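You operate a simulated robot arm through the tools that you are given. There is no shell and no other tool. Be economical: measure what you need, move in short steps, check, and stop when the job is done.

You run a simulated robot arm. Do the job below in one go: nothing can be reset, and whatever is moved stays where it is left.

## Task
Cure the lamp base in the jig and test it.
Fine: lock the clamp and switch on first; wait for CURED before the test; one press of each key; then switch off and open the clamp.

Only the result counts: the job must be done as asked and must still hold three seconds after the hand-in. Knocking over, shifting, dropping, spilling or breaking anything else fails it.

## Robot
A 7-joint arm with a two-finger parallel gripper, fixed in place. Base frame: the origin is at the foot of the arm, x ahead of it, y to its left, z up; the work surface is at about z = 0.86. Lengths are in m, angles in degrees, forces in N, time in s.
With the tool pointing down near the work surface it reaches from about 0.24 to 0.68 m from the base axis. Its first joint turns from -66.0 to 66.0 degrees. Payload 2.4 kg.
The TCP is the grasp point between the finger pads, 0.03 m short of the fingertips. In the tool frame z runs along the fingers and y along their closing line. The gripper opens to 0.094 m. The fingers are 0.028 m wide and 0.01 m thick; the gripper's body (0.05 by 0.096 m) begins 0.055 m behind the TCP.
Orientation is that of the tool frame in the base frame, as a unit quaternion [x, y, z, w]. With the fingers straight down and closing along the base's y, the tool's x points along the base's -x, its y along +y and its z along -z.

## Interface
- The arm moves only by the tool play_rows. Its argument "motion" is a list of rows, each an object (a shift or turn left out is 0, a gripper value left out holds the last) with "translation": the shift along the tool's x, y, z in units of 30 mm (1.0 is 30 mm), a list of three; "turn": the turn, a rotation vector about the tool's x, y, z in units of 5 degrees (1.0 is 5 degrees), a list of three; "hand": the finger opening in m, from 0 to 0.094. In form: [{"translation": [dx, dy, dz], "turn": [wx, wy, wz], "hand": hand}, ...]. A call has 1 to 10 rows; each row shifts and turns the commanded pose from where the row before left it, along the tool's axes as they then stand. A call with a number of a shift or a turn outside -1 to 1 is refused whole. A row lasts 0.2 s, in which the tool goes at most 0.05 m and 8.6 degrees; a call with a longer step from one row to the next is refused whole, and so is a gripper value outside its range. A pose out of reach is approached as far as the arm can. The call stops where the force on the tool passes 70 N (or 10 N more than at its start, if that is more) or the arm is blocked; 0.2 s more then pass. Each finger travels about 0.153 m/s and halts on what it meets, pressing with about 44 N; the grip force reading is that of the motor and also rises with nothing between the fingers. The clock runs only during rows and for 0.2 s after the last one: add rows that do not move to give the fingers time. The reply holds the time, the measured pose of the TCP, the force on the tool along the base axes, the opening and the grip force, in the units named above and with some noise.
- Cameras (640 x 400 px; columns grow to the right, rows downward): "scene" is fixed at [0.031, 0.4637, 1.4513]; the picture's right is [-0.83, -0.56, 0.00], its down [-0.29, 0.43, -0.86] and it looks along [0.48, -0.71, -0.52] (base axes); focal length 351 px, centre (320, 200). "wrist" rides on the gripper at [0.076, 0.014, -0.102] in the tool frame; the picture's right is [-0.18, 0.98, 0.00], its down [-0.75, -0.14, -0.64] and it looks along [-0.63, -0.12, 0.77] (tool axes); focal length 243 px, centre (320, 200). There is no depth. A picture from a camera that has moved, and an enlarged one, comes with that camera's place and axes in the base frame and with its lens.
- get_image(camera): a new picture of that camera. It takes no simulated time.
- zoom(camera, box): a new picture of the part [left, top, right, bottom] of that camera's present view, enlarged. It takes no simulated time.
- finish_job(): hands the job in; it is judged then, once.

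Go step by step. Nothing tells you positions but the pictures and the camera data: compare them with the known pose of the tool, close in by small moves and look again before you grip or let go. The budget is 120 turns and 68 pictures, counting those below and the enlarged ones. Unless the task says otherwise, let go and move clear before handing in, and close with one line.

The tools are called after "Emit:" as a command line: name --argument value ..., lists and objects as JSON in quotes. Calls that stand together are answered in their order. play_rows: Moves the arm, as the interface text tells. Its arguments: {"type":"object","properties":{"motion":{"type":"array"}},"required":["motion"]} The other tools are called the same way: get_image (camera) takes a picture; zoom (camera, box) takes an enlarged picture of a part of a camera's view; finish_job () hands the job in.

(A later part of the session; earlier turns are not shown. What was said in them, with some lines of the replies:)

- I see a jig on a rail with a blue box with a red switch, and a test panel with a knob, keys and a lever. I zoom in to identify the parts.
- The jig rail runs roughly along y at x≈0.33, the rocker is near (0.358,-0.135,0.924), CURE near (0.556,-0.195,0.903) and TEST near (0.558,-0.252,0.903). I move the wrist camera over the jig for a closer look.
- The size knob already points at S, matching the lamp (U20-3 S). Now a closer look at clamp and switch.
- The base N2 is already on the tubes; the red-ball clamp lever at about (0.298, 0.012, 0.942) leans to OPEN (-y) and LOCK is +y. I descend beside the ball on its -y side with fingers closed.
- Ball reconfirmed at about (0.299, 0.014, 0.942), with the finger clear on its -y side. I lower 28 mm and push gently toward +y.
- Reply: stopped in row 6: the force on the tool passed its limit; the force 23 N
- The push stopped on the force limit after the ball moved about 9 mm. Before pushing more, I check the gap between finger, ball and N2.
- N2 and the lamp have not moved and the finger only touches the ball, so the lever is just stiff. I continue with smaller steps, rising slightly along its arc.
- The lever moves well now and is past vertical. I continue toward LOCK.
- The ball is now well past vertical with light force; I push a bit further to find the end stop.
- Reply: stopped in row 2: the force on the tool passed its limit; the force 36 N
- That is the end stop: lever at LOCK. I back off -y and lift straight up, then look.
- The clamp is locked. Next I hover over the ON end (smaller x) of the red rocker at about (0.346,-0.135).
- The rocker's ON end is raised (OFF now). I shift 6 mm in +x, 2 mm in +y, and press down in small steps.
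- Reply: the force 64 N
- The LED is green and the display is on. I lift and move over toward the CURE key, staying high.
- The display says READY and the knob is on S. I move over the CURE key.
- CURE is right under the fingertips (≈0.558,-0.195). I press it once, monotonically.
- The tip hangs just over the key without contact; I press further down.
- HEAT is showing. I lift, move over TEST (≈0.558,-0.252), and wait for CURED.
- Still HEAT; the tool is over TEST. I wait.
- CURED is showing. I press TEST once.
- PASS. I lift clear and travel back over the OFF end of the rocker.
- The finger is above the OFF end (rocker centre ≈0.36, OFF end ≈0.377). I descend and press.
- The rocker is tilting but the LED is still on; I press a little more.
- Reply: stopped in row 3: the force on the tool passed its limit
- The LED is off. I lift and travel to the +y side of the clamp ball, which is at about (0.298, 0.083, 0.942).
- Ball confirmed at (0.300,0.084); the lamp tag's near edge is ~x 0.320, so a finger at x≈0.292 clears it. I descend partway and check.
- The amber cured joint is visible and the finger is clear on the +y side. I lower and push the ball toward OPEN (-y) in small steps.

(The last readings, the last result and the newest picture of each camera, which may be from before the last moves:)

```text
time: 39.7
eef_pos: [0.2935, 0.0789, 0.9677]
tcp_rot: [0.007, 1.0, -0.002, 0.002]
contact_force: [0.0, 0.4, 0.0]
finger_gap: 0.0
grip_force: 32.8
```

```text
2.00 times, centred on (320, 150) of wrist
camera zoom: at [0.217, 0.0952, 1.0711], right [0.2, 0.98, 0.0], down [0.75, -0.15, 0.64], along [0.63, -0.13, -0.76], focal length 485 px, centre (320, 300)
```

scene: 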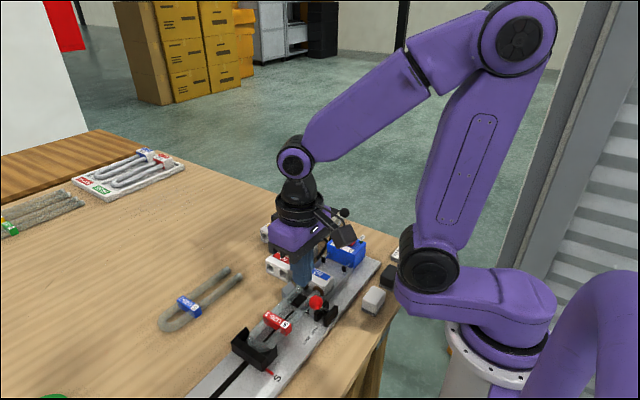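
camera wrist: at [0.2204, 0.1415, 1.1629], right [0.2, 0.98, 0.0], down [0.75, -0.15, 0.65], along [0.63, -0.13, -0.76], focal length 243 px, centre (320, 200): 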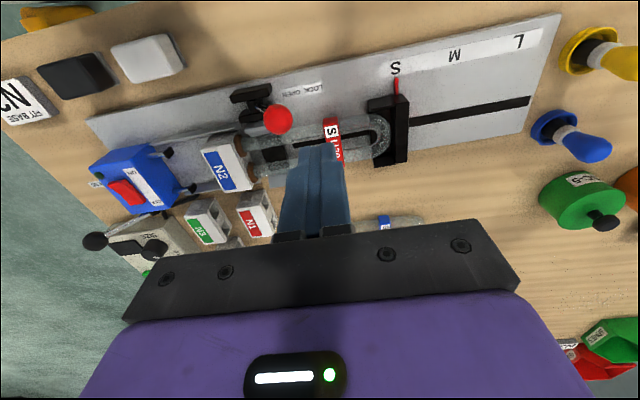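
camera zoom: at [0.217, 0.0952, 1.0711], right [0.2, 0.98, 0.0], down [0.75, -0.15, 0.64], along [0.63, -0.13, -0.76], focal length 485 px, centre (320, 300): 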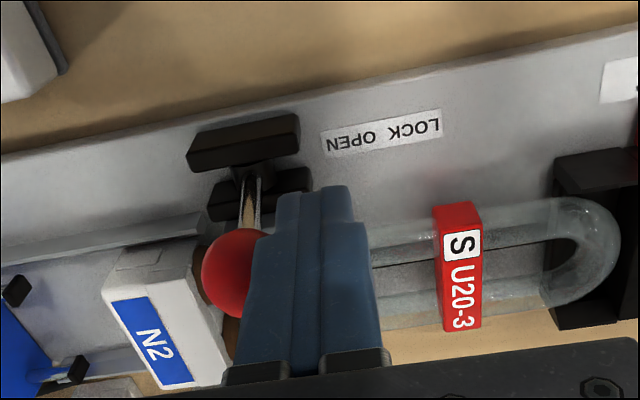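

The lever is about vertical; I continue to OPEN.

Emit:
play_rows --motion '[{"translation": [0, -0.15, 0]}, {"translation": [0, -0.15, 0.02]}, {"translation": [0, -0.15, 0.03]}, {"translation": [0, -0.15, 0.04]}, {"translation": [0, -0.15, 0.05]}, {"translation": [0, -0.15, 0.06]}, {"translation": [0, -0.15, 0.06]}, {"translation": [0, -0.15, 0.06]}, {"translation": [0, -0.15, 0.06]}, {}]'

Emit:
zoom --camera "wrist" --box '[200, 50, 440, 250]'

```text
time: 41.9
eef_pos: [0.2919, 0.0396, 0.9557]
tcp_rot: [0.006, 1.0, -0.002, 0.001]
contact_force: [0.5, 3.8, 2.8]
finger_gap: 0.0
grip_force: 31.9
```

```text
2.00 times, centred on (320, 150) of wrist
camera zoom: at [0.2159, 0.0554, 1.059], right [0.2, 0.98, 0.0], down [0.75, -0.15, 0.65], along [0.63, -0.13, -0.76], focal length 485 px, centre (320, 300)
```

zoom: 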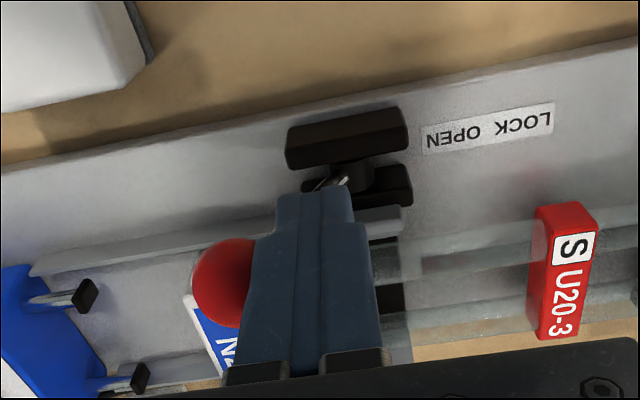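

Nearly at the stop; a little further until the force rises.

Emit:
play_rows --motion '[{"translation": [0, -0.12, 0.03]}, {"translation": [0, -0.12, 0.03]}, {"translation": [0, -0.12, 0]}, {}]'

Emit:
zoom --camera "scene" --box '[260, 260, 370, 329]'

```text
time: 42.6
eef_pos: [0.292, 0.0395, 0.9552]
tcp_rot: [-0.002, 1.0, -0.001, 0.0]
contact_force: [-0.4, 27.3, 28.2]
finger_gap: 0.0
grip_force: 32.4
stopped in row 3: the force on the tool passed its limit (the readings are from after the stop); the commanded pose is now the measured one
```

```text
5.80 times, centred on (315, 294) of scene
camera zoom: at [0.0307, 0.4643, 1.451], right [-0.83, -0.56, 0.0], down [-0.29, 0.43, -0.86], along [0.48, -0.71, -0.51], focal length 2033 px, centre (349, -348)
```

zoom: 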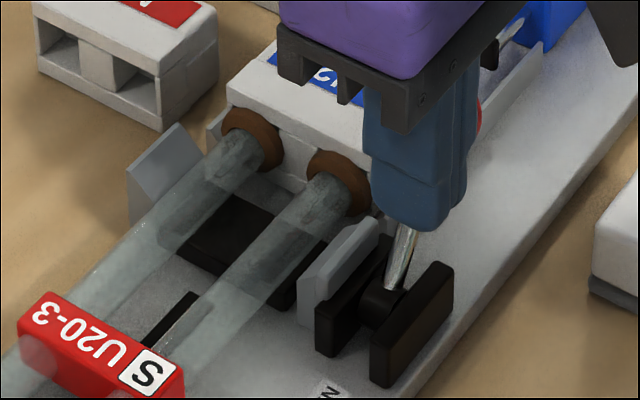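

The lever is at its OPEN stop. I back off +y, lift clear and check everything.

Emit:
play_rows --motion '[{"translation": [0, 0.3, 0]}, {"translation": [0, 0.3, -0.4]}, {"translation": [0, 0, -1]}, {"translation": [0, 0, -1]}, {"translation": [0, 0, -1]}, {"translation": [0, 0, -1]}, {"translation": [0, 0, -1]}, {"translation": [0, 0, -1]}, {}]'

Emit:
get_image --camera "wrist"

Emit:
zoom --camera "scene" --box '[220, 190, 420, 315]'

Emit:
zoom --camera "scene" --box '[260, 260, 370, 329]'

```text
time: 44.6
eef_pos: [0.2926, 0.0549, 1.1473]
tcp_rot: [0.002, 1.0, -0.001, 0.001]
contact_force: [0.4, -0.3, 0.2]
finger_gap: 0.0001
grip_force: 32.8
```

```text
21 pictures are left
camera wrist: at [0.2168, 0.0693, 1.2497], right [0.19, 0.98, 0.0], down [0.75, -0.14, 0.64], along [0.63, -0.12, -0.77], focal length 243 px, centre (320, 200)
```

wrist: 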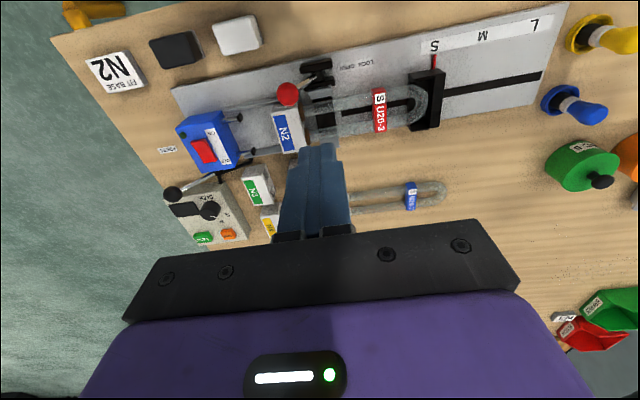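

```text
3.20 times, centred on (320, 252) of scene
camera zoom: at [0.031, 0.4637, 1.4513], right [-0.83, -0.56, 0.0], down [-0.29, 0.43, -0.86], along [0.48, -0.71, -0.52], focal length 1122 px, centre (320, 32)
```

zoom: 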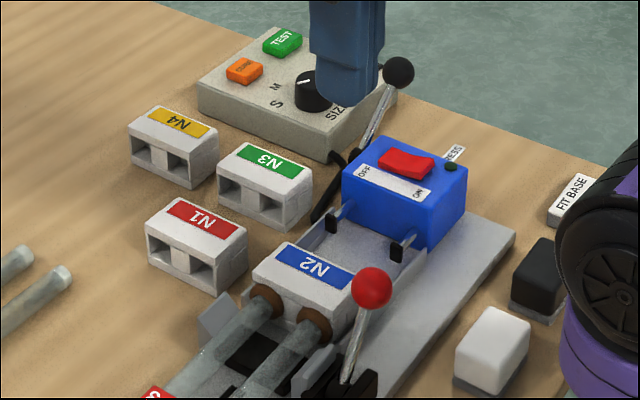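

```text
5.80 times, centred on (315, 294) of scene
camera zoom: at [0.031, 0.4637, 1.4513], right [-0.83, -0.56, 0.0], down [-0.29, 0.43, -0.86], along [0.48, -0.71, -0.52], focal length 2033 px, centre (349, -348)
```

zoom: 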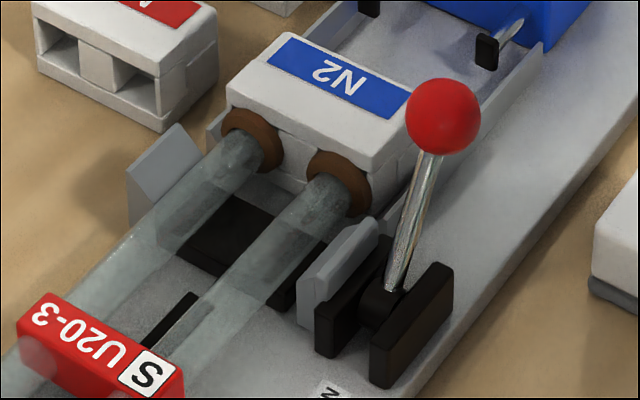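

The joints are cured, the switch is off, the clamp lever is back at OPEN, nothing else has moved and the arm is clear. I hand in.

Emit:
finish_job

```text
The job is handed in.
```

The lamp base is cured and tested: the display read CURED, then PASS. CURE and TEST were each pressed once, the switch is off and the clamp is open.
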